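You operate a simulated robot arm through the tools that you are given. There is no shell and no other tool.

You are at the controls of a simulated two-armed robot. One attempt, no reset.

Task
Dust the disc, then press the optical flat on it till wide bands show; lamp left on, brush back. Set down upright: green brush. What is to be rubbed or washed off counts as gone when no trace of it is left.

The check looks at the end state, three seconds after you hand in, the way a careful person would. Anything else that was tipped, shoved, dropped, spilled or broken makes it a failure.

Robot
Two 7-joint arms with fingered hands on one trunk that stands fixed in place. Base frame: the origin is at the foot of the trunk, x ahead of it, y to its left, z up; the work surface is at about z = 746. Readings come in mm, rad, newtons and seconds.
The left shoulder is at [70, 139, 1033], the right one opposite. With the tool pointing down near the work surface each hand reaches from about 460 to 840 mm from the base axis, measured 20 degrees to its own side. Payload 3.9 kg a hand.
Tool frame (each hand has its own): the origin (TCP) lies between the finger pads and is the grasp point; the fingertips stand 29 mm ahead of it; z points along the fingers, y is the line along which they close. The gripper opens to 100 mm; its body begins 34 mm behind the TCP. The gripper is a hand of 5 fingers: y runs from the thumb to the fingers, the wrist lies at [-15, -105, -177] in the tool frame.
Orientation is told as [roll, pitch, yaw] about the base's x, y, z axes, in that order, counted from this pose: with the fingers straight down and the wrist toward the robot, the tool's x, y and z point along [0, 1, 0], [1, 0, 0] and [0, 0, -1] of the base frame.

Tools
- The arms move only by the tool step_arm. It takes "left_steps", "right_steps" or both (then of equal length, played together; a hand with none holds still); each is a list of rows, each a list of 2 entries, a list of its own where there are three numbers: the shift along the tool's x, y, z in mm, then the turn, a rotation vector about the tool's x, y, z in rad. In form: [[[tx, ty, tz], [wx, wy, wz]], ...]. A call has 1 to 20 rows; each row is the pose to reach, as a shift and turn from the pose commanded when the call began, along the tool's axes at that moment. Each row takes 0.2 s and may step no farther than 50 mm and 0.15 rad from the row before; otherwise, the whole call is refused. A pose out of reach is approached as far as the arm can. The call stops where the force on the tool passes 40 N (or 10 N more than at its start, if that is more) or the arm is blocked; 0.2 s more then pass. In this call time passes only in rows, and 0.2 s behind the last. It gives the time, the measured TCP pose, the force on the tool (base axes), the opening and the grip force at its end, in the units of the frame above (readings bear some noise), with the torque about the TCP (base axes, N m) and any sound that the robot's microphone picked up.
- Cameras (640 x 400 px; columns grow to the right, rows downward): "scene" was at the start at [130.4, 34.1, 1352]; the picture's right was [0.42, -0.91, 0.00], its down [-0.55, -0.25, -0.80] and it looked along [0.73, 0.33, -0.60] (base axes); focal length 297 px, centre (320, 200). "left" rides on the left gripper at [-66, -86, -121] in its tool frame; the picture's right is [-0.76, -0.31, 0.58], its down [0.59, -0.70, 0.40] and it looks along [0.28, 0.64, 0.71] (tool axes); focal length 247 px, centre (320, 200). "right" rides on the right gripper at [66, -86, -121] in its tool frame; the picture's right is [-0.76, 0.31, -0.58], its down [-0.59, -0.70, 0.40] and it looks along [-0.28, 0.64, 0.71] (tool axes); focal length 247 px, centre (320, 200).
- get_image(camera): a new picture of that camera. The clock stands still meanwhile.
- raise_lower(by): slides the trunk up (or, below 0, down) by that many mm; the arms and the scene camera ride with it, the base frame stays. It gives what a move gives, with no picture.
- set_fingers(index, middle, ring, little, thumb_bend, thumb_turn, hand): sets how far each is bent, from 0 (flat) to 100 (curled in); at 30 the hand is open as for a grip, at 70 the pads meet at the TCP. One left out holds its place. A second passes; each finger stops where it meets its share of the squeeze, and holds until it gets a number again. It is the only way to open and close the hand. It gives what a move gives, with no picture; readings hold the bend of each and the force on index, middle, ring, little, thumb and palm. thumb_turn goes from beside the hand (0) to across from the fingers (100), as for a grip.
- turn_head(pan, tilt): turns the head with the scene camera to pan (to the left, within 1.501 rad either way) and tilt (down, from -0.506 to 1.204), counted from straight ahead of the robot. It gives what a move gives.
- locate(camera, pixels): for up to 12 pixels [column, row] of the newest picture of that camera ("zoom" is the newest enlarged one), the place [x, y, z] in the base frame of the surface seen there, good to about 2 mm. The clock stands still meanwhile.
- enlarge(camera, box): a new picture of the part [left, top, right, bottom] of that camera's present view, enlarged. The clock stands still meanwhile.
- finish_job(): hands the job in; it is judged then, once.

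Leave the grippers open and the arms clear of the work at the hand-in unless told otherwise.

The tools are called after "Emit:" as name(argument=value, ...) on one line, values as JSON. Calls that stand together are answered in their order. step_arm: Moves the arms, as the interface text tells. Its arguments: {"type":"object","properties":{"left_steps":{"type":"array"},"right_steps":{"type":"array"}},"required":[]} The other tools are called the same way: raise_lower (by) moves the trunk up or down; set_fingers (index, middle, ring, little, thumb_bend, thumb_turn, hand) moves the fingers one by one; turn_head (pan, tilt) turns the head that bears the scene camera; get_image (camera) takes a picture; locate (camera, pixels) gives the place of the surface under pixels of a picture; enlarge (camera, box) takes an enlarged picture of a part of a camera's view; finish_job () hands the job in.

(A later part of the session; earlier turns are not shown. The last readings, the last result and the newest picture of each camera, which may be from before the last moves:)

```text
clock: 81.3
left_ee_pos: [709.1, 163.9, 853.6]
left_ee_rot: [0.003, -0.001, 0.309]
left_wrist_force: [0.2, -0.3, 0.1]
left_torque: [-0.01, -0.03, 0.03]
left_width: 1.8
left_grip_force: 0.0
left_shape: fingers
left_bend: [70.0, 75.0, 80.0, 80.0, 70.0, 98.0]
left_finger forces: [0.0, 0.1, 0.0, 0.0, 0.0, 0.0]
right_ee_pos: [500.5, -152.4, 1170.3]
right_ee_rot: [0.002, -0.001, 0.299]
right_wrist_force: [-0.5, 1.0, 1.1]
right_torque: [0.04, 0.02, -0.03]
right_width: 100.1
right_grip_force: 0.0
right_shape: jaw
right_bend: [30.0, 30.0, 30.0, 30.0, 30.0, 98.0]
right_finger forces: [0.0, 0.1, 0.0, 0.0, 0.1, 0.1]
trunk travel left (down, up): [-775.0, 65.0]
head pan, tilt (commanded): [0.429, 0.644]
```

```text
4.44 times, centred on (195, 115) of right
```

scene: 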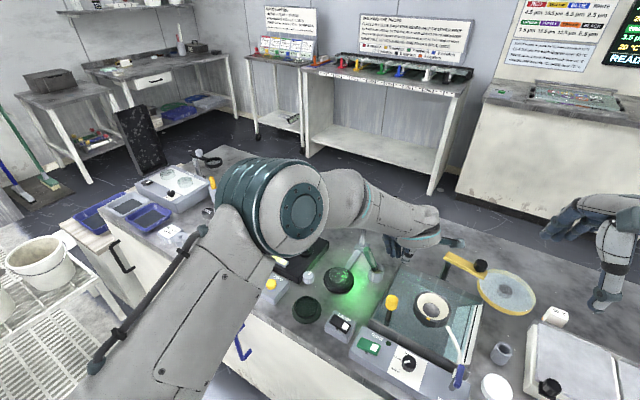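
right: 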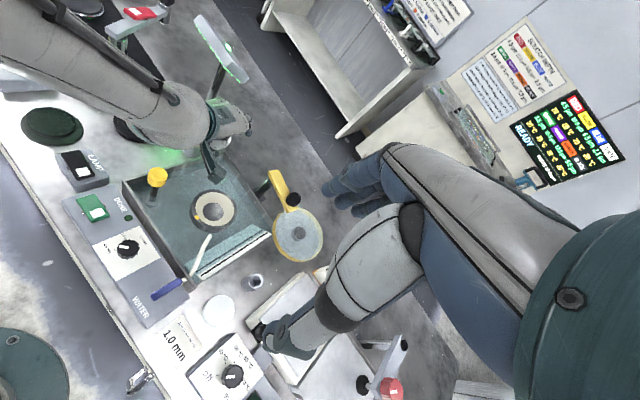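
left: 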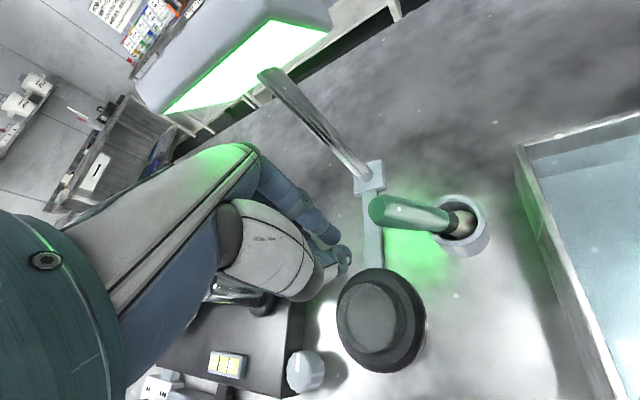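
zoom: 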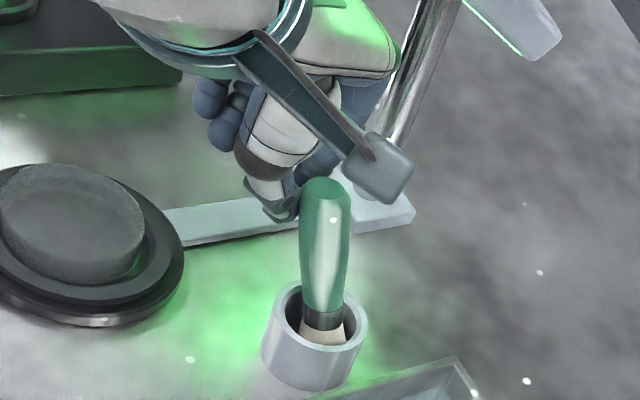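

It's working: the handle is rising toward vertical with almost no force. I'll push a further 12 mm.

Emit:
step_arm(left_steps=[[[-4, 0, 0], [0, 0, 0]], [[-8, 0, 0], [0, 0, 0]], [[-12, 0, 0], [0, 0, 0]]])

Emit:
enlarge(camera="left", box=[280, 170, 480, 320])

Emit:
enlarge(camera="right", box=[150, 70, 240, 160])

```text
clock: 82.1
left_ee_pos: [712.5, 151.5, 854.0]
left_ee_rot: [0.001, -0.001, 0.309]
left_wrist_force: [-0.5, 0.8, 0.2]
left_torque: [0.01, -0.01, 0.01]
left_width: 1.1
left_grip_force: 0.1
left_shape: fingers
left_bend: [70.0, 75.0, 80.0, 80.0, 70.0, 98.0]
left_finger forces: [0.0, 0.0, 0.0, 0.0, 0.0, 0.1]
right_ee_pos: [500.5, -152.2, 1170.6]
right_ee_rot: [-0.001, -0.003, 0.298]
right_wrist_force: [0.4, 0.4, 0.1]
right_torque: [0.02, 0.0, -0.01]
right_width: 99.8
right_grip_force: 0.1
right_shape: jaw
right_bend: [30.0, 30.0, 30.0, 30.0, 30.0, 98.0]
right_finger forces: [0.1, 0.0, 0.0, 0.0, 0.0, 0.0]
trunk travel left (down, up): [-775.0, 65.0]
head pan, tilt (commanded): [0.429, 0.644]
```

```text
2.67 times, centred on (380, 245) of left
```

zoom: 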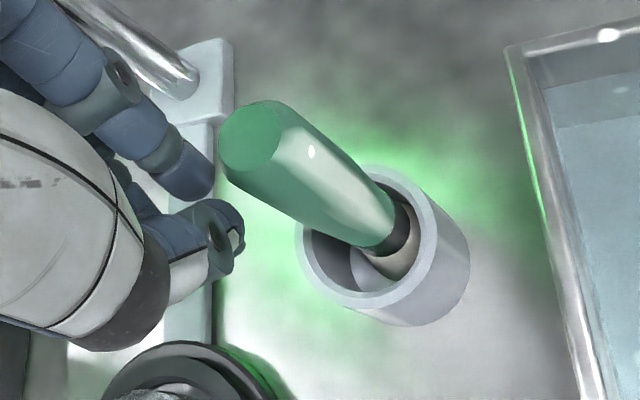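

```text
4.44 times, centred on (195, 115) of right
```

zoom: 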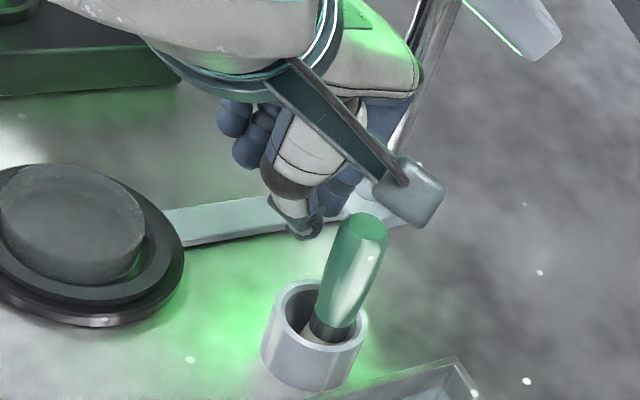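

The handle has moved and its lean direction has changed. I'll measure the top and base.

Emit:
enlarge(camera="left", box=[330, 190, 480, 300])

Emit:
locate(camera="zoom", pixels=[[155, 110], [120, 120], [185, 95], [150, 75], [165, 140], [250, 130], [290, 160], [330, 210], [370, 240], [290, 250], [400, 150], [400, 300]])

Emit:
enlarge(camera="right", box=[170, 100, 240, 160])

Emit:
locate(camera="zoom", pixels=[[410, 120], [385, 125], [440, 125], [390, 180], [380, 220], [365, 260], [355, 300], [345, 330], [290, 220], [440, 280], [330, 350], [310, 330]])

```text
3.64 times, centred on (405, 245) of left
```

zoom: 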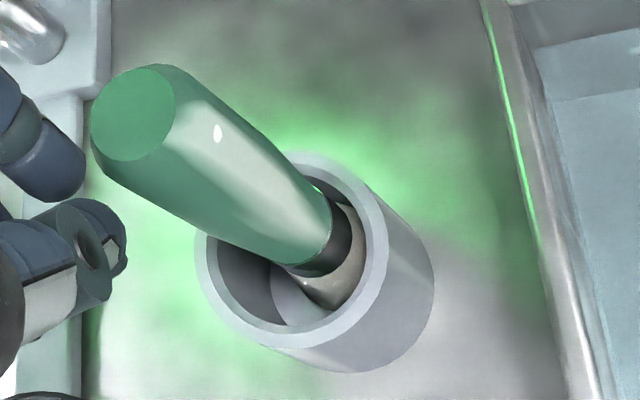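

```text
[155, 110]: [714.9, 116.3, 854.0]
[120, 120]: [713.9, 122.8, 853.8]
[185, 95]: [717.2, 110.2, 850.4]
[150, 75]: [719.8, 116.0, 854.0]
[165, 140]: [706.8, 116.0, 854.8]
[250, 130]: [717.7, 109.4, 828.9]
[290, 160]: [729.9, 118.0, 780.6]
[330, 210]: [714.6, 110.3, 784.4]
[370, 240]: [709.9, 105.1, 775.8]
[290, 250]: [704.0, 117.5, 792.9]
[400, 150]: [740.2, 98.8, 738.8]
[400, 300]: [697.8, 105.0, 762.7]
```

```text
6.67 times, centred on (205, 130) of right
```

zoom: 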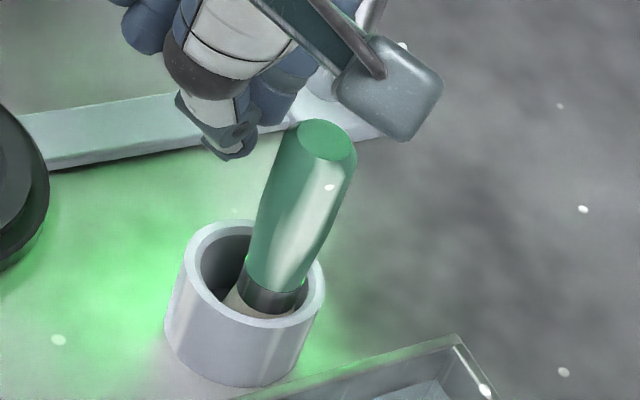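

```text
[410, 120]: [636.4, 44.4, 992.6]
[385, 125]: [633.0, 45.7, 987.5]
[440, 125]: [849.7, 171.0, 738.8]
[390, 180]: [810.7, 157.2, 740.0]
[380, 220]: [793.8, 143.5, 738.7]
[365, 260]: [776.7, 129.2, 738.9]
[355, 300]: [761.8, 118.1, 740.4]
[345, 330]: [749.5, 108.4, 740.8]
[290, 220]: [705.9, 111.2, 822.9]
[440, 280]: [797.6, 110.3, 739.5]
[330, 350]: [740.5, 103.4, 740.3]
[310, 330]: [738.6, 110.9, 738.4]
```

The brush has righted itself. Its top face is level at z≈854, centred (714,116.5), standing in the cup. I'll withdraw the hand sideways (+y) and up.

Emit:
step_arm(left_steps=[[[15, 0, 0], [0, 0, 0]], [[40, 0, 0], [0, 0, 0]], [[60, -25, -10], [0, 0, 0]], [[75, -60, -25], [0, 0, 0]], [[80, -95, -45], [0, 0, 0]], [[80, -130, -70], [0, 0, 0]]])

Emit:
get_image(camera="left")

Emit:
enlarge(camera="right", box=[110, 60, 250, 170])

Emit:
enlarge(camera="scene", box=[290, 230, 430, 340])

```text
clock: 83.5
left_ee_pos: [563.5, 188.9, 924.1]
left_ee_rot: [0.002, -0.002, 0.31]
left_wrist_force: [-1.6, 0.4, 0.2]
left_torque: [-0.01, -0.01, -0.01]
left_width: 1.5
left_grip_force: 0.2
left_shape: fingers
left_bend: [70.0, 75.0, 80.0, 80.0, 70.0, 98.0]
left_finger forces: [0.1, 0.0, 0.0, 0.1, 0.0, 0.0]
right_ee_pos: [498.2, -152.5, 1170.8]
right_ee_rot: [-0.001, -0.004, 0.299]
right_wrist_force: [-0.6, -0.3, -0.2]
right_torque: [-0.01, -0.06, -0.01]
right_width: 99.8
right_grip_force: 0.0
right_shape: jaw
right_bend: [30.0, 30.0, 30.0, 30.0, 30.0, 98.0]
right_finger forces: [0.0, 0.0, 0.0, 0.1, 0.1, 0.0]
trunk travel left (down, up): [-775.0, 65.0]
head pan, tilt (commanded): [0.429, 0.644]
```

```text
taken
```

left: 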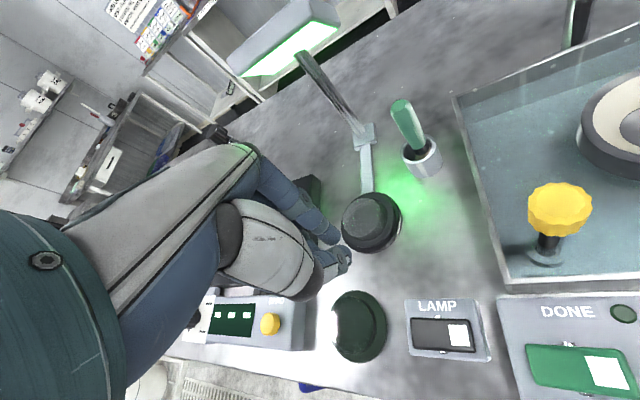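

```text
3.64 times, centred on (180, 115) of right
```

zoom: 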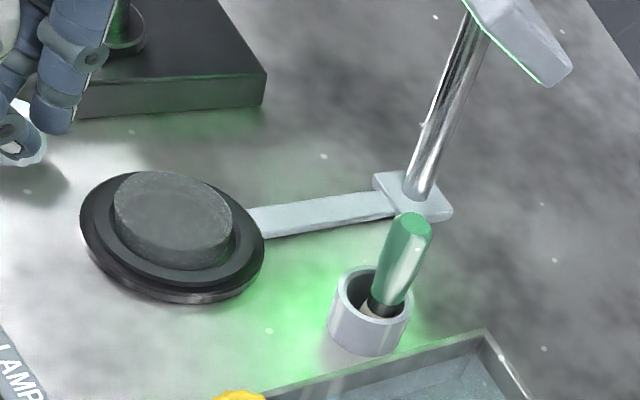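

```text
3.64 times, centred on (360, 285) of scene
```

zoom: 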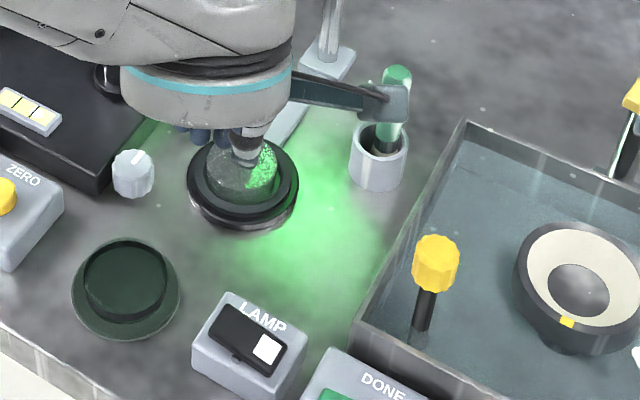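

The brush stands upright in its cup. I'll pull the hand back over the bench front so both cameras see the disc and the flat unobstructed.

Emit:
step_arm(left_steps=[[[15, -40, -20], [0, 0, 0]], [[30, -80, -40], [0, 0, 0]], [[50, -100, -60], [0, 0, 0]]])

Emit:
enlarge(camera="scene", box=[315, 245, 365, 295])

Emit:
get_image(camera="left")

Emit:
enlarge(camera="scene", box=[280, 230, 400, 340])

```text
clock: 84.3
left_ee_pos: [451.5, 209.2, 983.0]
left_ee_rot: [-0.001, -0.004, 0.311]
left_wrist_force: [-1.0, -0.2, 0.8]
left_torque: [0.0, -0.02, -0.01]
left_width: 1.4
left_grip_force: 0.1
left_shape: fingers
left_bend: [70.0, 75.0, 80.0, 80.0, 70.0, 98.0]
left_finger forces: [0.0, 0.0, 0.1, 0.0, 0.0, 0.0]
right_ee_pos: [498.9, -151.9, 1171.2]
right_ee_rot: [0.001, -0.003, 0.298]
right_wrist_force: [0.4, 0.5, -0.1]
right_torque: [0.01, 0.05, 0.01]
right_width: 99.6
right_grip_force: 0.1
right_shape: jaw
right_bend: [30.0, 30.0, 30.0, 30.0, 30.0, 98.0]
right_finger forces: [0.0, 0.0, 0.0, 0.0, 0.0, 0.1]
trunk travel left (down, up): [-775.0, 65.0]
head pan, tilt (commanded): [0.429, 0.644]
```

```text
8.00 times, centred on (340, 270) of scene
```

zoom: 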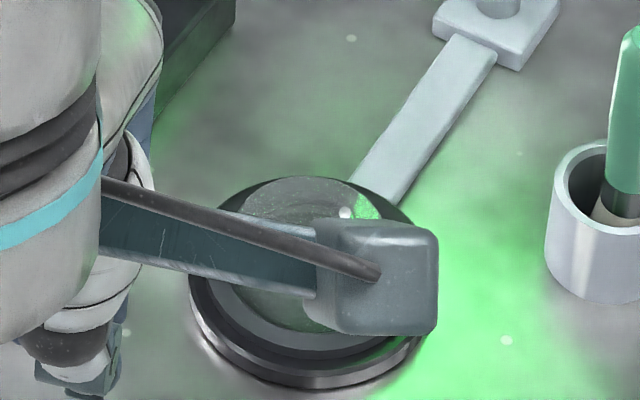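

```text
taken
```

left: 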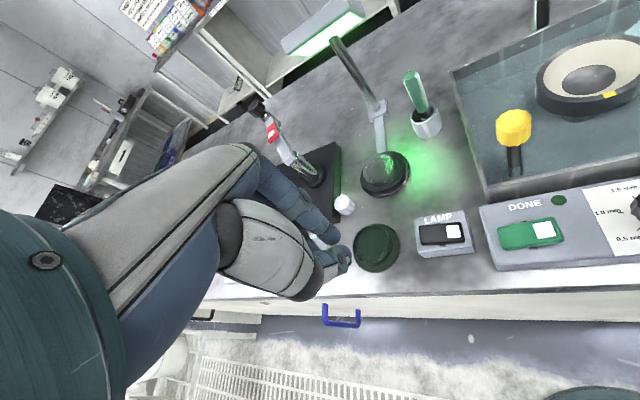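

```text
3.64 times, centred on (340, 285) of scene
```

zoom: 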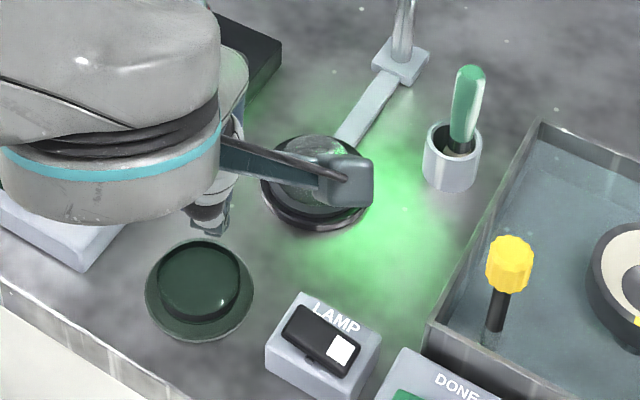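

I'll look at the disc from the left camera, where the lamp's green reflection lies on it near (390,165).

Emit:
enlarge(camera="left", box=[355, 140, 420, 205])

Emit:
enlarge(camera="right", box=[115, 95, 175, 150])

```text
6.15 times, centred on (388, 172) of left
```

zoom: 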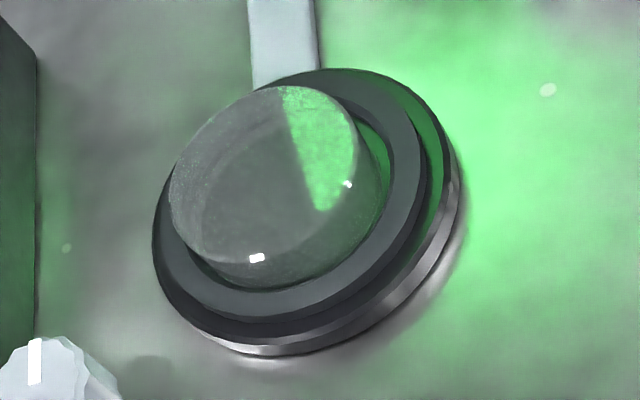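

```text
7.27 times, centred on (145, 122) of right
```

zoom: 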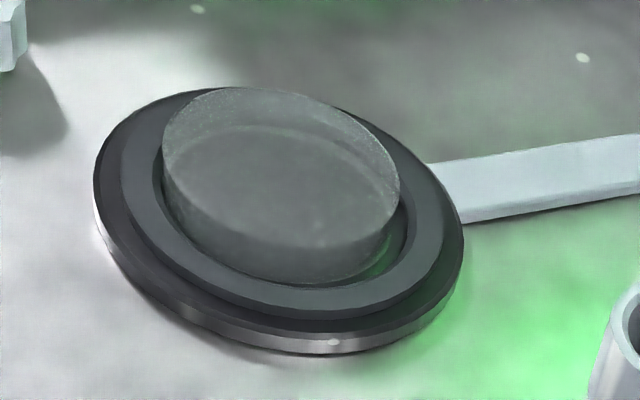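

The disc top reads as clean glass reflecting the lamp. The flat is next, so I'll measure it on its green pad.

Emit:
enlarge(camera="left", box=[340, 210, 420, 285])

Emit:
locate(camera="zoom", pixels=[[290, 70], [230, 110], [200, 170], [200, 230], [240, 275], [300, 280], [370, 250], [400, 200], [400, 140], [360, 90], [300, 170], [300, 330]])

Emit:
enlarge(camera="scene", box=[280, 280, 340, 335])

Emit:
locate(camera="zoom", pixels=[[300, 95], [300, 110], [190, 190], [420, 190], [300, 300], [310, 290], [150, 200], [460, 220], [300, 380], [300, 200], [210, 130], [400, 130]])

```text
5.33 times, centred on (380, 248) of left
```

zoom: 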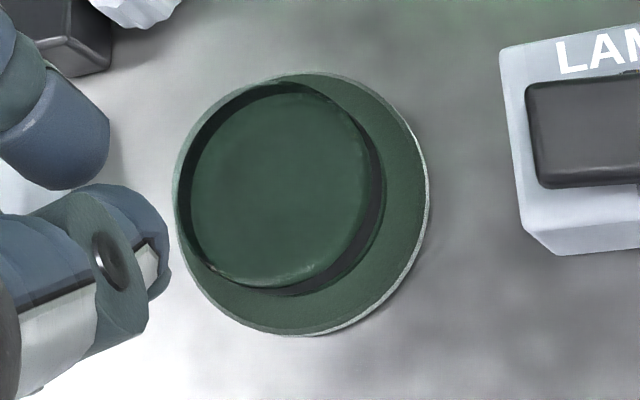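

```text
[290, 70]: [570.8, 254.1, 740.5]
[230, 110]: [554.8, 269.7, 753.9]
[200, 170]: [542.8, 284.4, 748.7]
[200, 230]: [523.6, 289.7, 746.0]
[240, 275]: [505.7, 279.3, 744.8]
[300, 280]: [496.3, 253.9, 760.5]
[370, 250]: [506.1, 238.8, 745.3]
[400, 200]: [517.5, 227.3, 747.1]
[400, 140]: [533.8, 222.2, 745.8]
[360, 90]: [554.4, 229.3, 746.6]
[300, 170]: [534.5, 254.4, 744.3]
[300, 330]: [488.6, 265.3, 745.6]
```

```text
7.27 times, centred on (310, 308) of scene
```

zoom: 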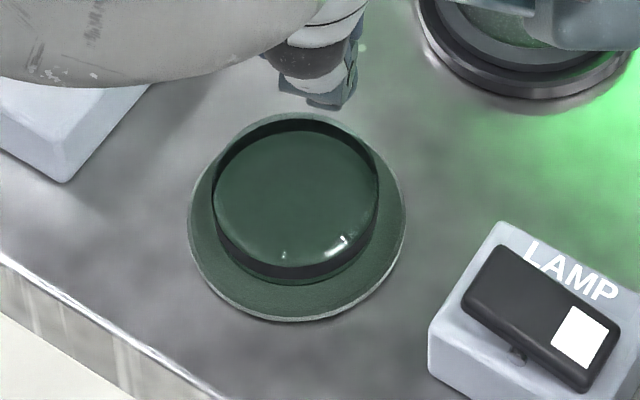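

```text
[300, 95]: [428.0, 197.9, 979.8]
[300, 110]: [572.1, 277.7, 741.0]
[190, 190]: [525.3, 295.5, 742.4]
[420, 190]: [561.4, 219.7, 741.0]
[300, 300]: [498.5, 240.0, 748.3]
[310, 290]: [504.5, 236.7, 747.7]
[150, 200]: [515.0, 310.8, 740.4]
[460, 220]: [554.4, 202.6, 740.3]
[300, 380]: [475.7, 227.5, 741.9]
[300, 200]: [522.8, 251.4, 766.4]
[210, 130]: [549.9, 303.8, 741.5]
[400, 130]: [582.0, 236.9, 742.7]
```

Flat centre ≈(526,256), radius ≈30, top z≈766, on the pad at z≈747. I'll lower the trunk back to its first height. The hand at (451,209) has free space beneath.

Emit:
raise_lower(by=-100)

Emit:
set_fingers(hand="left", index=30, middle=30, ring=100, little=100, thumb_bend=30)

Emit:
get_image(camera="left")

Emit:
get_image(camera="scene")

```text
clock: 85.7
left_ee_pos: [453.2, 208.4, 884.0]
left_ee_rot: [0.001, -0.002, 0.31]
left_wrist_force: [-0.4, 0.6, 0.2]
left_torque: [0.01, 0.01, 0.02]
left_width: 1.5
left_grip_force: 0.1
left_shape: fingers
left_bend: [70.0, 75.0, 80.0, 80.0, 70.0, 98.0]
left_finger forces: [0.0, 0.1, 0.0, 0.0, 0.1, 0.0]
right_ee_pos: [499.6, -151.9, 1070.9]
right_ee_rot: [0.0, -0.002, 0.297]
right_wrist_force: [0.2, -0.3, -0.4]
right_torque: [-0.02, 0.0, -0.02]
right_width: 99.9
right_grip_force: 0.1
right_shape: jaw
right_bend: [30.0, 30.0, 30.0, 30.0, 30.0, 98.0]
right_finger forces: [0.0, 0.0, 0.1, 0.0, 0.1, 0.0]
trunk travel left (down, up): [-675.0, 165.0]
head pan, tilt (commanded): [0.429, 0.644]
```

```text
clock: 86.7
left_ee_pos: [453.3, 207.3, 883.7]
left_ee_rot: [0.002, -0.002, 0.309]
left_wrist_force: [0.4, 0.1, 0.2]
left_torque: [0.0, -0.03, 0.0]
left_width: 98.3
left_grip_force: 0.0
left_shape: fingers
left_bend: [30.0, 30.0, 100.0, 100.0, 30.0, 98.0]
left_finger forces: [0.0, 0.1, 0.0, 0.0, 0.0, 0.0]
right_ee_pos: [499.7, -151.7, 1069.3]
right_ee_rot: [0.001, -0.001, 0.298]
right_wrist_force: [-0.4, 0.1, 0.3]
right_torque: [0.02, -0.02, -0.01]
right_width: 100.0
right_grip_force: 0.0
right_shape: jaw
right_bend: [30.0, 30.0, 30.0, 30.0, 30.0, 98.0]
right_finger forces: [0.1, 0.0, 0.0, 0.1, 0.0, 0.0]
trunk travel left (down, up): [-675.0, 165.0]
head pan, tilt (commanded): [0.429, 0.644]
```

```text
taken
```

left: 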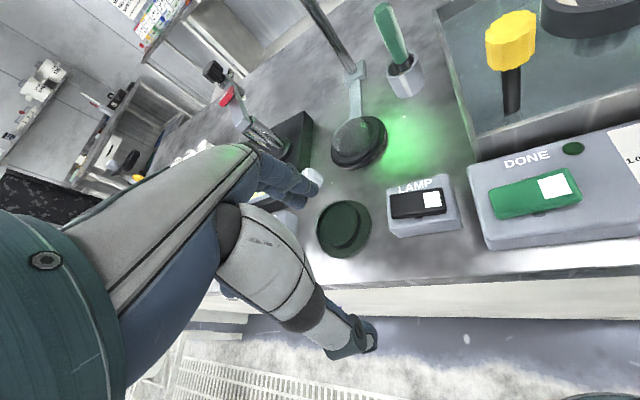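

```text
taken
```

scene: 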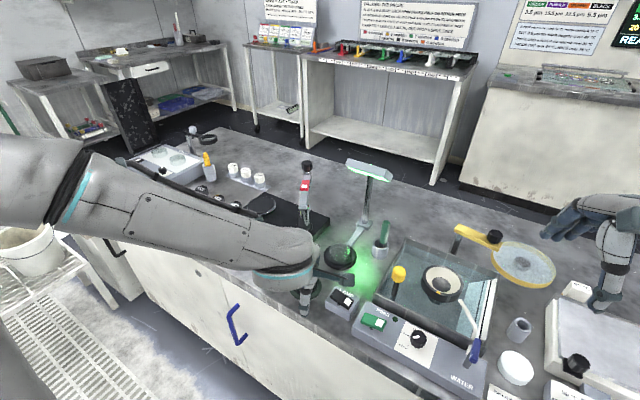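

I'll take one more look at the disc from the scene camera, which now has a clear view.

Emit:
enlarge(camera="scene", box=[315, 235, 375, 280])

Emit:
enlarge(camera="left", box=[320, 100, 400, 180])

```text
8.89 times, centred on (345, 258) of scene
```

zoom: 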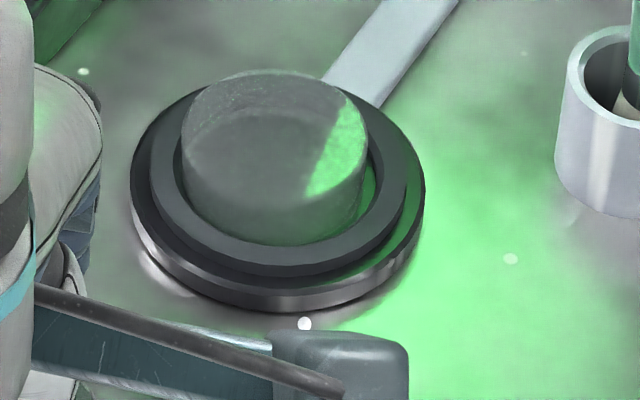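

```text
5.00 times, centred on (360, 140) of left
```

zoom: 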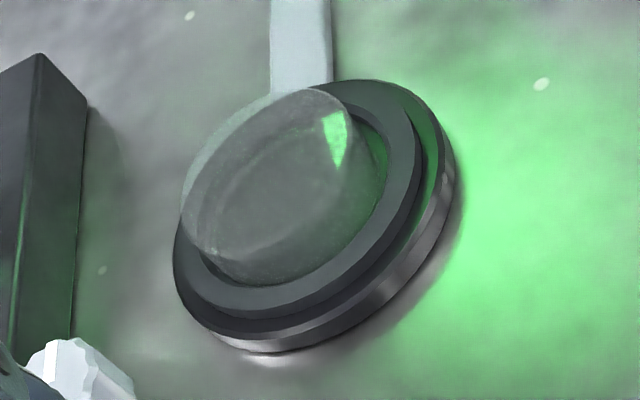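

In this view the far-left part of the disc top, around (200–330, 80–120), still looks speckled while the front is smooth. I'll zoom further there.

Emit:
enlarge(camera="scene", box=[328, 236, 358, 256])

Emit:
enlarge(camera="right", box=[130, 66, 180, 106])

Emit:
enlarge(camera="left", box=[335, 112, 385, 160])

```text
16.00 times, centred on (343, 246) of scene
```

zoom: 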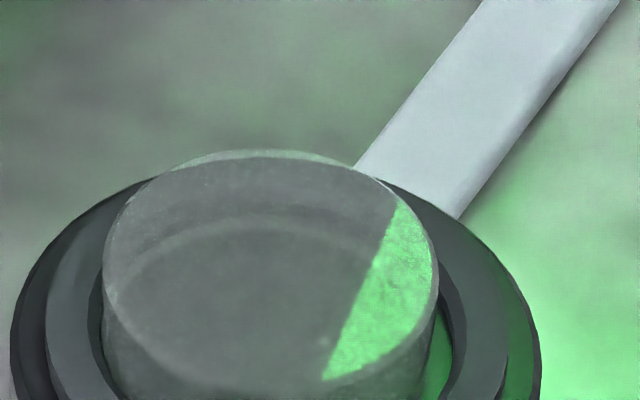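

```text
10.00 times, centred on (155, 86) of right
```

zoom: 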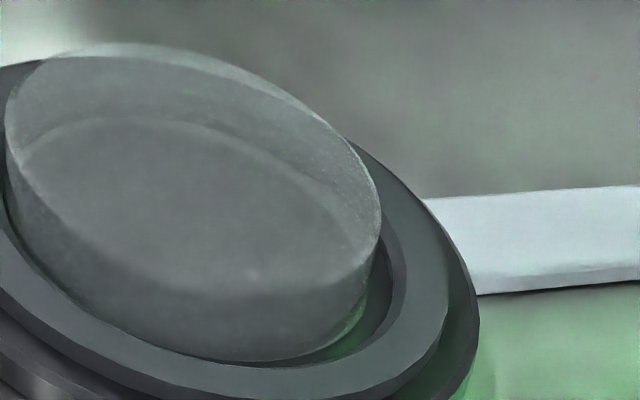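

```text
8.33 times, centred on (360, 136) of left
```

zoom: 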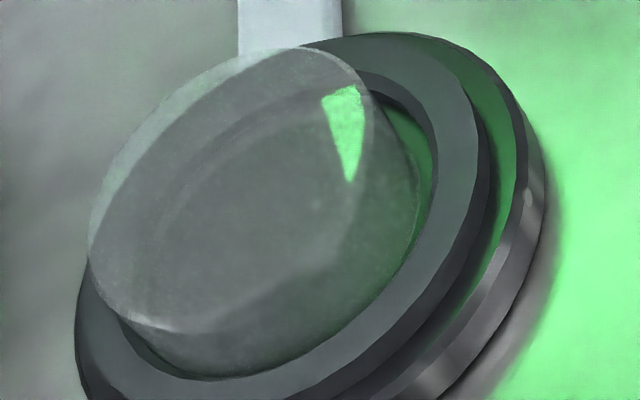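

Re-rendered at higher zoom it looks uniform. I'll compare with the flat's clean glass at the same zoom, to be sure the grain is only rendering.

Emit:
enlarge(camera="right", box=[5, 60, 55, 100])

Emit:
enlarge(camera="left", box=[315, 195, 375, 250])

```text
10.00 times, centred on (30, 80) of right
```

zoom: 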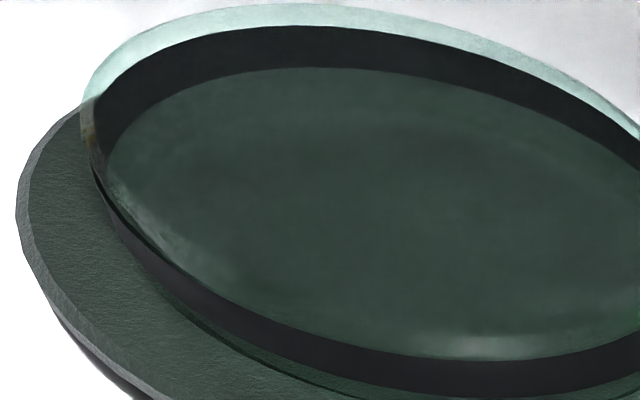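

```text
7.27 times, centred on (345, 222) of left
```

zoom: 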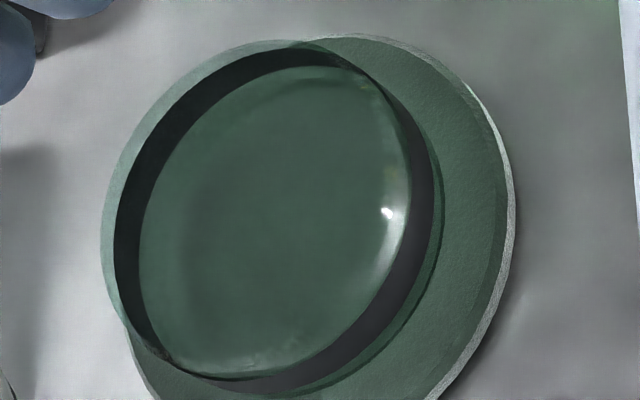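

I'll sample the disc systematically with locate (surface return ≈770 against see-through ≈750) and compare the fraction with the clean flat.

Emit:
enlarge(camera="left", box=[335, 112, 385, 160])

Emit:
locate(camera="zoom", pixels=[[120, 200], [140, 160], [170, 125], [200, 95], [240, 75], [280, 65], [320, 70], [130, 250], [160, 200], [190, 150], [230, 120], [280, 100]])

Emit:
locate(camera="zoom", pixels=[[110, 230], [110, 270], [130, 290], [160, 310], [200, 315], [240, 300], [280, 275], [320, 230], [345, 190], [360, 150], [360, 110], [345, 80]])

Emit:
locate(camera="zoom", pixels=[[200, 200], [240, 160], [280, 140], [320, 120], [180, 240], [220, 230], [260, 200], [300, 170], [160, 270], [200, 280], [240, 250], [290, 220]])

Emit:
enlarge(camera="left", box=[315, 195, 375, 250])

Emit:
locate(camera="zoom", pixels=[[160, 200], [200, 140], [260, 100], [320, 90], [370, 120], [390, 180], [370, 250], [330, 310], [270, 350], [200, 340], [160, 290], [270, 220]])

Emit:
locate(camera="zoom", pixels=[[180, 180], [230, 130], [290, 110], [340, 140], [350, 200], [330, 260], [280, 300], [220, 300], [190, 250], [240, 200], [300, 180], [280, 250]])

```text
8.33 times, centred on (360, 136) of left
```

zoom: 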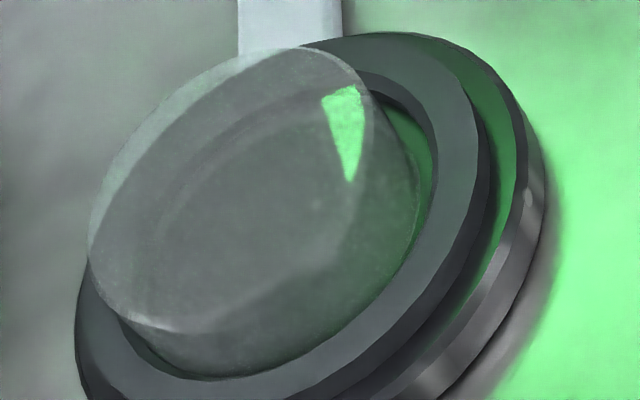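

```text
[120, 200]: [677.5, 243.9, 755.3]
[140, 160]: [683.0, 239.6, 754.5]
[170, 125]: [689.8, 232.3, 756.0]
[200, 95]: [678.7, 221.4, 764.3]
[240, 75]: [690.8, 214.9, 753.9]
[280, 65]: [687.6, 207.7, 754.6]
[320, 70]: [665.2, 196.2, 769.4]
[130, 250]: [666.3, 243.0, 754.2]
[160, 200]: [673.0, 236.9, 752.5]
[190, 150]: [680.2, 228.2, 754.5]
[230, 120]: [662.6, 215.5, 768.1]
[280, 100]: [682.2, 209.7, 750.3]
```

```text
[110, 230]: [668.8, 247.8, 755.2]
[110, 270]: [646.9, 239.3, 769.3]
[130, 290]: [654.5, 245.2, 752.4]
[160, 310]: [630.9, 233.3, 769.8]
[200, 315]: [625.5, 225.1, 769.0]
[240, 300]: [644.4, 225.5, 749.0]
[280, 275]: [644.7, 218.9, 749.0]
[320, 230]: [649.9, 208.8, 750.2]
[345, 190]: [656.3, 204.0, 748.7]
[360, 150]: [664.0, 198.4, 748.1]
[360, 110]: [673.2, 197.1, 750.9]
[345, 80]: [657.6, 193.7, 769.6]
```

```text
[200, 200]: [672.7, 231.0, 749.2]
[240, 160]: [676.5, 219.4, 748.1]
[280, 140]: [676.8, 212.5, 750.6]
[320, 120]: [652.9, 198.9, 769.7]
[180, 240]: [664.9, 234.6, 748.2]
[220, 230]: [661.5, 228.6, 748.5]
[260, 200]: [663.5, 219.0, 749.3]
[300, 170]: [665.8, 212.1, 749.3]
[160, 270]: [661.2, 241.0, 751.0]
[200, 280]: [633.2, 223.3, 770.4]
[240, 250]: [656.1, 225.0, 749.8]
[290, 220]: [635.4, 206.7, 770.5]
```

```text
7.27 times, centred on (345, 222) of left
```

zoom: 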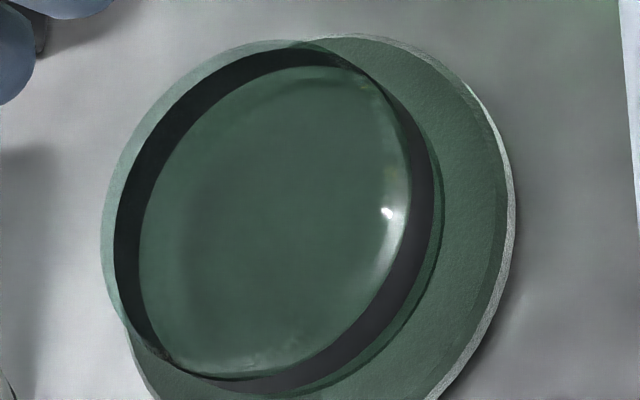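

```text
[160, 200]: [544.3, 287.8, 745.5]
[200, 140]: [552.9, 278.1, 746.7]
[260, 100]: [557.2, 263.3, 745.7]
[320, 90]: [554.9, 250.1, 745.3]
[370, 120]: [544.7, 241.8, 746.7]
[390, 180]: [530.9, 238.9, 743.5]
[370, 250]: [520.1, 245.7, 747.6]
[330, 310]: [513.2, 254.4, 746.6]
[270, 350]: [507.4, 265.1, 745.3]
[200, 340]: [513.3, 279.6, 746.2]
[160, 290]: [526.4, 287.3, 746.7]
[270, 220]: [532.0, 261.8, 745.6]
```

```text
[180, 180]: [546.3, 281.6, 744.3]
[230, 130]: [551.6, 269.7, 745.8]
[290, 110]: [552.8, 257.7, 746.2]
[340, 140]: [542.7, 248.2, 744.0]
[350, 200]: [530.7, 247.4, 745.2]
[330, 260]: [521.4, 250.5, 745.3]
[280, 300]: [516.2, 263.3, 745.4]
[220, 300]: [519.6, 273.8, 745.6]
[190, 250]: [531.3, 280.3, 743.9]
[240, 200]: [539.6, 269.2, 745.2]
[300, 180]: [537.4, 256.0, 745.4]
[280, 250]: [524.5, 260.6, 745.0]
```

The flat gives 0 of 24 surface returns while the disc gives about a quarter, so I want a real close-up of the disc. I'll curl the fingers and bring the left camera about 250 mm from it.

Emit:
set_fingers(hand="left", index=100, middle=100, thumb_bend=60)

Emit:
step_arm(left_steps=[[[-16, 38, -10], [0, 0, 0]], [[-32, 76, -10], [0, 0, 0]], [[-48, 100, 10], [0, 0, 0]], [[-60, 118, 40], [0, 0, 0]]])

Emit:
get_image(camera="left")

```text
clock: 87.7
left_ee_pos: [452.8, 208.9, 882.7]
left_ee_rot: [0.001, -0.001, 0.309]
left_wrist_force: [-0.3, -0.3, 0.3]
left_torque: [-0.01, 0.02, -0.03]
left_width: 36.7
left_grip_force: 0.0
left_shape: fingers
left_bend: [100.0, 100.0, 100.0, 100.0, 60.0, 98.0]
left_finger forces: [0.1, 0.0, 0.1, 0.0, 0.0, 0.1]
right_ee_pos: [499.7, -151.9, 1069.6]
right_ee_rot: [0.001, -0.001, 0.298]
right_wrist_force: [0.1, -0.3, -0.4]
right_torque: [-0.01, -0.02, 0.0]
right_width: 99.9
right_grip_force: 0.0
right_shape: jaw
right_bend: [30.0, 30.0, 30.0, 30.0, 30.0, 98.0]
right_finger forces: [0.0, 0.1, 0.0, 0.0, 0.0, 0.0]
trunk travel left (down, up): [-675.0, 165.0]
head pan, tilt (commanded): [0.429, 0.644]
```

```text
clock: 88.7
left_ee_pos: [586.3, 186.0, 842.7]
left_ee_rot: [0.003, 0.0, 0.309]
left_wrist_force: [0.7, 0.2, 0.9]
left_torque: [0.02, 0.04, 0.0]
left_width: 36.6
left_grip_force: 0.1
left_shape: fingers
left_bend: [100.0, 100.0, 100.0, 100.0, 60.0, 98.0]
left_finger forces: [0.0, 0.1, 0.0, 0.0, 0.1, 0.1]
right_ee_pos: [500.1, -152.5, 1069.2]
right_ee_rot: [0.002, 0.001, 0.297]
right_wrist_force: [0.9, 0.3, 0.5]
right_torque: [0.01, -0.03, -0.02]
right_width: 99.9
right_grip_force: 0.1
right_shape: jaw
right_bend: [30.0, 30.0, 30.0, 30.0, 30.0, 98.0]
right_finger forces: [0.1, 0.0, 0.0, 0.1, 0.0, 0.0]
trunk travel left (down, up): [-675.0, 165.0]
head pan, tilt (commanded): [0.429, 0.644]
```

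```text
taken
```

left: 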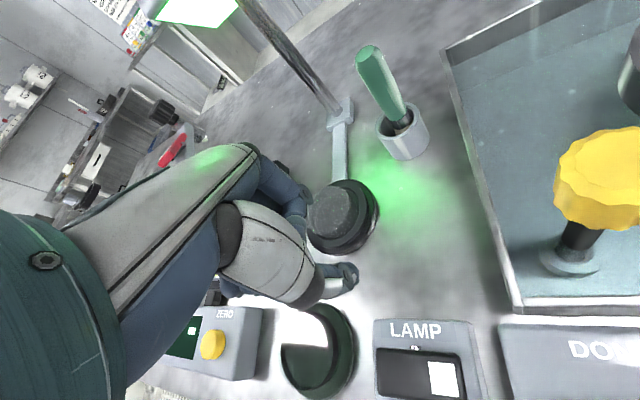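

The disc top is at (332,210). I'll enlarge it from here.

Emit:
enlarge(camera="left", box=[300, 178, 370, 240])

Emit:
locate(camera="zoom", pixels=[[130, 120], [170, 80], [220, 60], [280, 60], [330, 90], [360, 140], [350, 190], [310, 230], [250, 250], [190, 250], [140, 220], [110, 170]])

Emit:
locate(camera="zoom", pixels=[[170, 130], [220, 100], [270, 110], [310, 150], [290, 190], [240, 210], [190, 200], [160, 170], [230, 150], [250, 170], [200, 160], [270, 150]])

```text
6.45 times, centred on (335, 209) of left
```

zoom: 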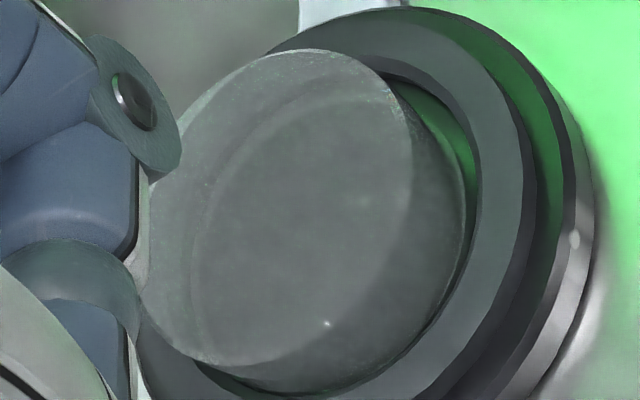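

```text
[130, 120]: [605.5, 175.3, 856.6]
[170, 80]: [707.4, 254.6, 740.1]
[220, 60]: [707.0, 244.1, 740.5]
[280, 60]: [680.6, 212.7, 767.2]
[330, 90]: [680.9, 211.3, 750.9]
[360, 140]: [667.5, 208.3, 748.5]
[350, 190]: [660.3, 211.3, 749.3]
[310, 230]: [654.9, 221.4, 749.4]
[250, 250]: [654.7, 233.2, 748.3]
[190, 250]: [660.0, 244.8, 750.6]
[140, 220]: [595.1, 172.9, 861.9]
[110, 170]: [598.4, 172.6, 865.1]
```

```text
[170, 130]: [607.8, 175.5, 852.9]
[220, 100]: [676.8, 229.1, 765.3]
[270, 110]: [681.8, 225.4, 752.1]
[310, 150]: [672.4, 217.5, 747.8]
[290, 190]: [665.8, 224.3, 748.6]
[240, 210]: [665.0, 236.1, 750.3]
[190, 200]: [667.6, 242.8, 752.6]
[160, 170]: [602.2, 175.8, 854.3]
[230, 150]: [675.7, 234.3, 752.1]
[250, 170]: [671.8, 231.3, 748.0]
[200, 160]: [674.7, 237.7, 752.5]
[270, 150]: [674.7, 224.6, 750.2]
```

The interior is clear. A few tiny specks show right on the rim, e.g. (390,85) and (205,355). I'll enlarge those.

Emit:
enlarge(camera="left", box=[328, 182, 356, 202])

Emit:
enlarge(camera="left", box=[308, 222, 336, 242])

Emit:
enlarge(camera="left", box=[308, 186, 336, 206])

```text
16.00 times, centred on (342, 192) of left
```

zoom: 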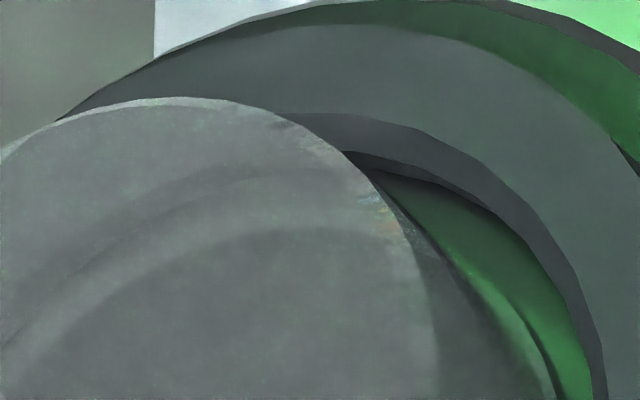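

```text
16.00 times, centred on (322, 232) of left
```

zoom: 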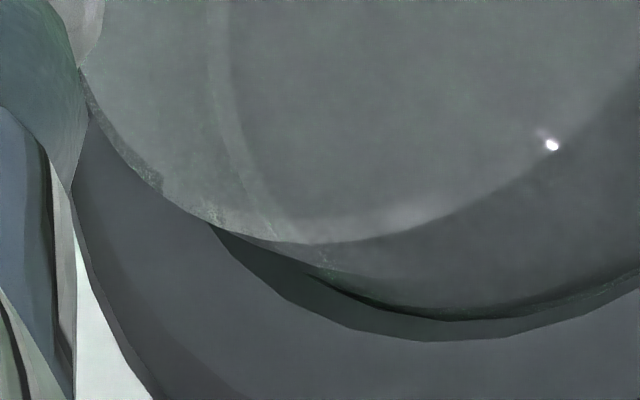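

```text
16.00 times, centred on (322, 196) of left
```

zoom: 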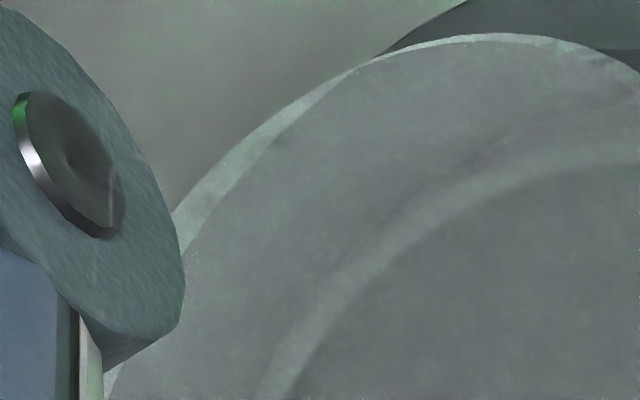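

At full zoom there is no dust, only coloured refraction at the glass edge, so the disc is clean. Now the flat: I'll rise, move over it and open thumb, index and middle, keeping ring and little curled.

Emit:
step_arm(left_steps=[[[0, 0, -25], [0, 0, 0]], [[26, -12, -35], [0, 0, 0]], [[52, -24, -35], [0, 0, 0]], [[78.1, -36.2, -30], [0, 0, 0]]])

Emit:
set_fingers(hand="left", index=30, middle=30, ring=100, little=100, thumb_bend=30)

Emit:
get_image(camera="left")

Emit:
enlarge(camera="right", box=[0, 0, 160, 140])

```text
clock: 89.7
left_ee_pos: [526.6, 251.1, 873.9]
left_ee_rot: [0.0, -0.001, 0.309]
left_wrist_force: [0.1, 0.0, -0.4]
left_torque: [0.0, 0.0, 0.03]
left_width: 36.9
left_grip_force: 0.0
left_shape: fingers
left_bend: [100.0, 100.0, 100.0, 100.0, 60.0, 98.0]
left_finger forces: [0.1, 0.0, 0.1, 0.0, 0.0, 0.0]
right_ee_pos: [499.0, -152.4, 1070.0]
right_ee_rot: [0.001, -0.004, 0.299]
right_wrist_force: [-0.1, -0.1, -0.3]
right_torque: [0.03, -0.03, 0.03]
right_width: 100.1
right_grip_force: 0.0
right_shape: jaw
right_bend: [30.0, 30.0, 30.0, 30.0, 30.0, 98.0]
right_finger forces: [0.0, 0.0, 0.0, 0.1, 0.1, 0.0]
trunk travel left (down, up): [-675.0, 165.0]
head pan, tilt (commanded): [0.429, 0.644]
```

```text
clock: 90.7
left_ee_pos: [527.4, 250.8, 874.0]
left_ee_rot: [0.001, -0.001, 0.309]
left_wrist_force: [0.0, -1.1, 0.2]
left_torque: [-0.01, 0.01, 0.02]
left_width: 98.3
left_grip_force: 0.2
left_shape: fingers
left_bend: [30.0, 30.0, 100.0, 100.0, 30.0, 98.0]
left_finger forces: [0.1, 0.0, 0.0, 0.1, 0.0, 0.0]
right_ee_pos: [499.4, -151.5, 1069.5]
right_ee_rot: [0.0, -0.001, 0.298]
right_wrist_force: [0.8, -0.3, -0.3]
right_torque: [0.01, 0.01, 0.01]
right_width: 99.8
right_grip_force: 0.0
right_shape: jaw
right_bend: [30.0, 30.0, 30.0, 30.0, 30.0, 98.0]
right_finger forces: [0.0, 0.1, 0.0, 0.1, 0.1, 0.0]
trunk travel left (down, up): [-675.0, 165.0]
head pan, tilt (commanded): [0.429, 0.644]
```

```text
taken
```

left: 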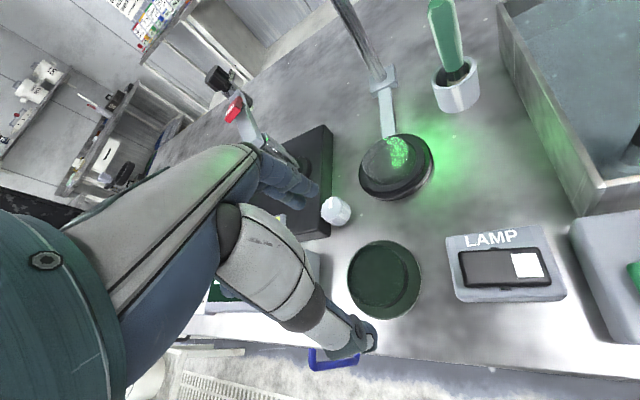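

```text
2.86 times, centred on (80, 70) of right
```

zoom: 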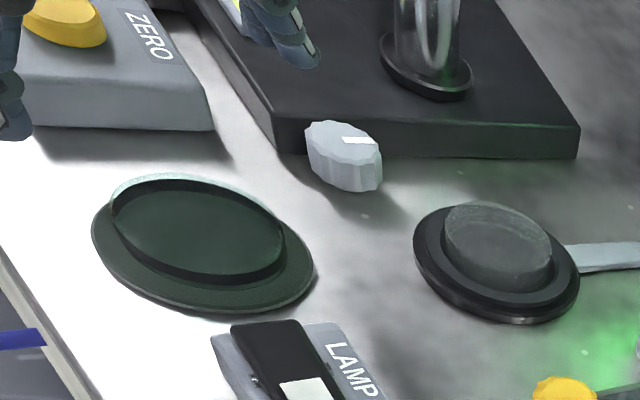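

In this view the lamp reflection on the disc, at (397,155), looks mottled. I'll enlarge it.

Emit:
enlarge(camera="left", box=[360, 125, 440, 205])

Emit:
enlarge(camera="left", box=[380, 132, 412, 172])

```text
5.00 times, centred on (400, 165) of left
```

zoom: 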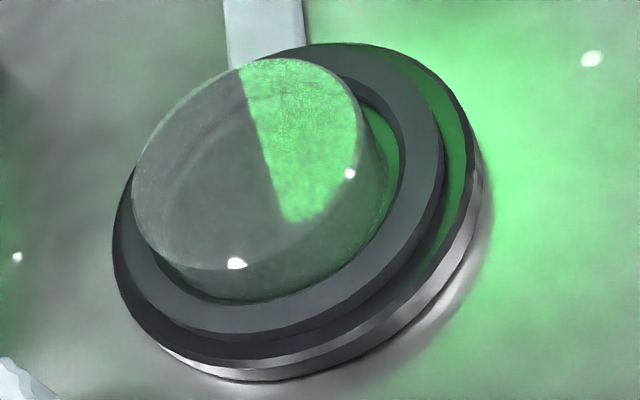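

```text
10.00 times, centred on (396, 152) of left
```

zoom: 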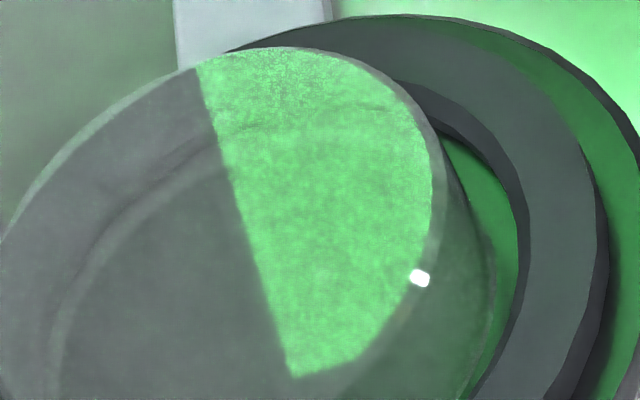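

The mottling is uniform across the whole reflection, so it is surface grain rather than dust. I'll proceed with the flat and measure its outline from here.

Emit:
enlarge(camera="left", box=[335, 230, 435, 330])

Emit:
locate(camera="zoom", pixels=[[75, 200], [375, 180], [220, 45], [200, 345], [120, 100], [330, 80], [340, 290], [110, 300], [200, 150], [250, 200], [180, 240], [300, 170]])

```text
4.00 times, centred on (385, 280) of left
```

zoom: 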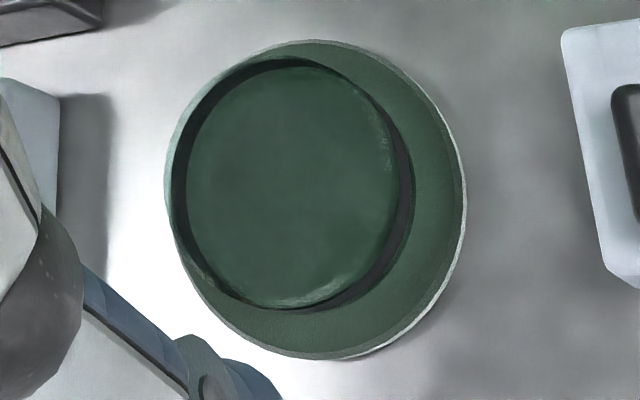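

```text
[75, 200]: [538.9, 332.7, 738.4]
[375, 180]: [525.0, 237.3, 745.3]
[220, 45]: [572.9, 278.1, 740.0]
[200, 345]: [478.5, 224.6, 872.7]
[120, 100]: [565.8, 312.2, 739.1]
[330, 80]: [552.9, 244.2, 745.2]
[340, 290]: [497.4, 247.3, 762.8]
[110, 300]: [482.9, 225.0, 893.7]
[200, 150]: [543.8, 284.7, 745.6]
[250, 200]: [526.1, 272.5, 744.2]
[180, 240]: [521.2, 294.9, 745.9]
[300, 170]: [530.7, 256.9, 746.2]
```

Top-face centre ≈(525,254.5). I'll centre the grip, placing the flat between index and middle opposite the thumb, and descend to z≈800 first.

Emit:
step_arm(left_steps=[[[-3, -1, 25], [0, 0, 0]], [[-3, -1, 50], [0, 0, 0]], [[-3, -1, 74], [0, 0, 0]]])

Emit:
get_image(camera="left")

Emit:
enlarge(camera="right", box=[0, 20, 130, 130])

Emit:
enlarge(camera="scene", box=[260, 230, 360, 320])

```text
clock: 91.5
left_ee_pos: [525.9, 247.0, 799.5]
left_ee_rot: [0.002, 0.0, 0.31]
left_wrist_force: [1.1, 0.1, 0.0]
left_torque: [-0.03, 0.01, 0.04]
left_width: 98.2
left_grip_force: 0.0
left_shape: fingers
left_bend: [30.0, 30.0, 100.0, 100.0, 30.0, 98.0]
left_finger forces: [0.0, 0.0, 0.1, 0.1, 0.0, 0.1]
right_ee_pos: [499.9, -152.3, 1070.1]
right_ee_rot: [0.002, -0.001, 0.298]
right_wrist_force: [0.3, -1.2, 0.1]
right_torque: [-0.01, 0.02, 0.02]
right_width: 99.8
right_grip_force: 0.0
right_shape: jaw
right_bend: [30.0, 30.0, 30.0, 30.0, 30.0, 98.0]
right_finger forces: [0.0, 0.1, 0.1, 0.0, 0.0, 0.0]
trunk travel left (down, up): [-675.0, 165.0]
head pan, tilt (commanded): [0.429, 0.644]
```

```text
taken
```

left: 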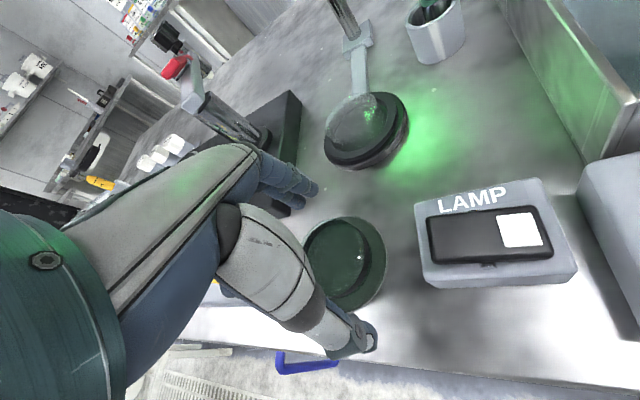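

```text
3.64 times, centred on (65, 75) of right
```

zoom: 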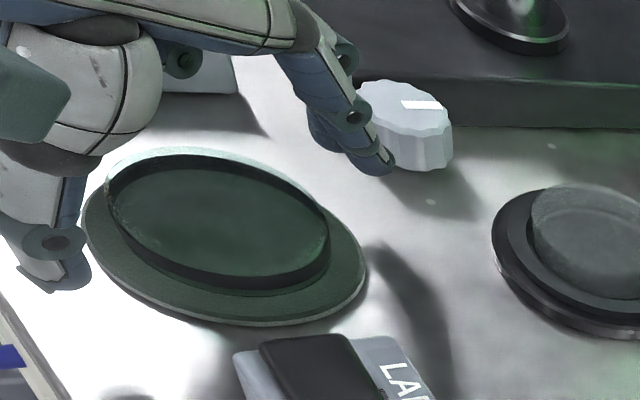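

```text
4.44 times, centred on (310, 275) of scene
```

zoom: 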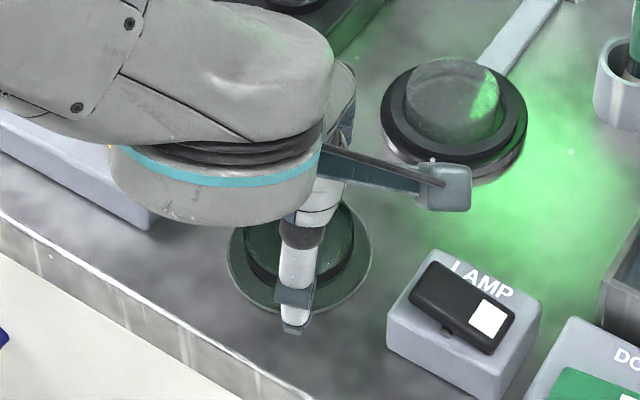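

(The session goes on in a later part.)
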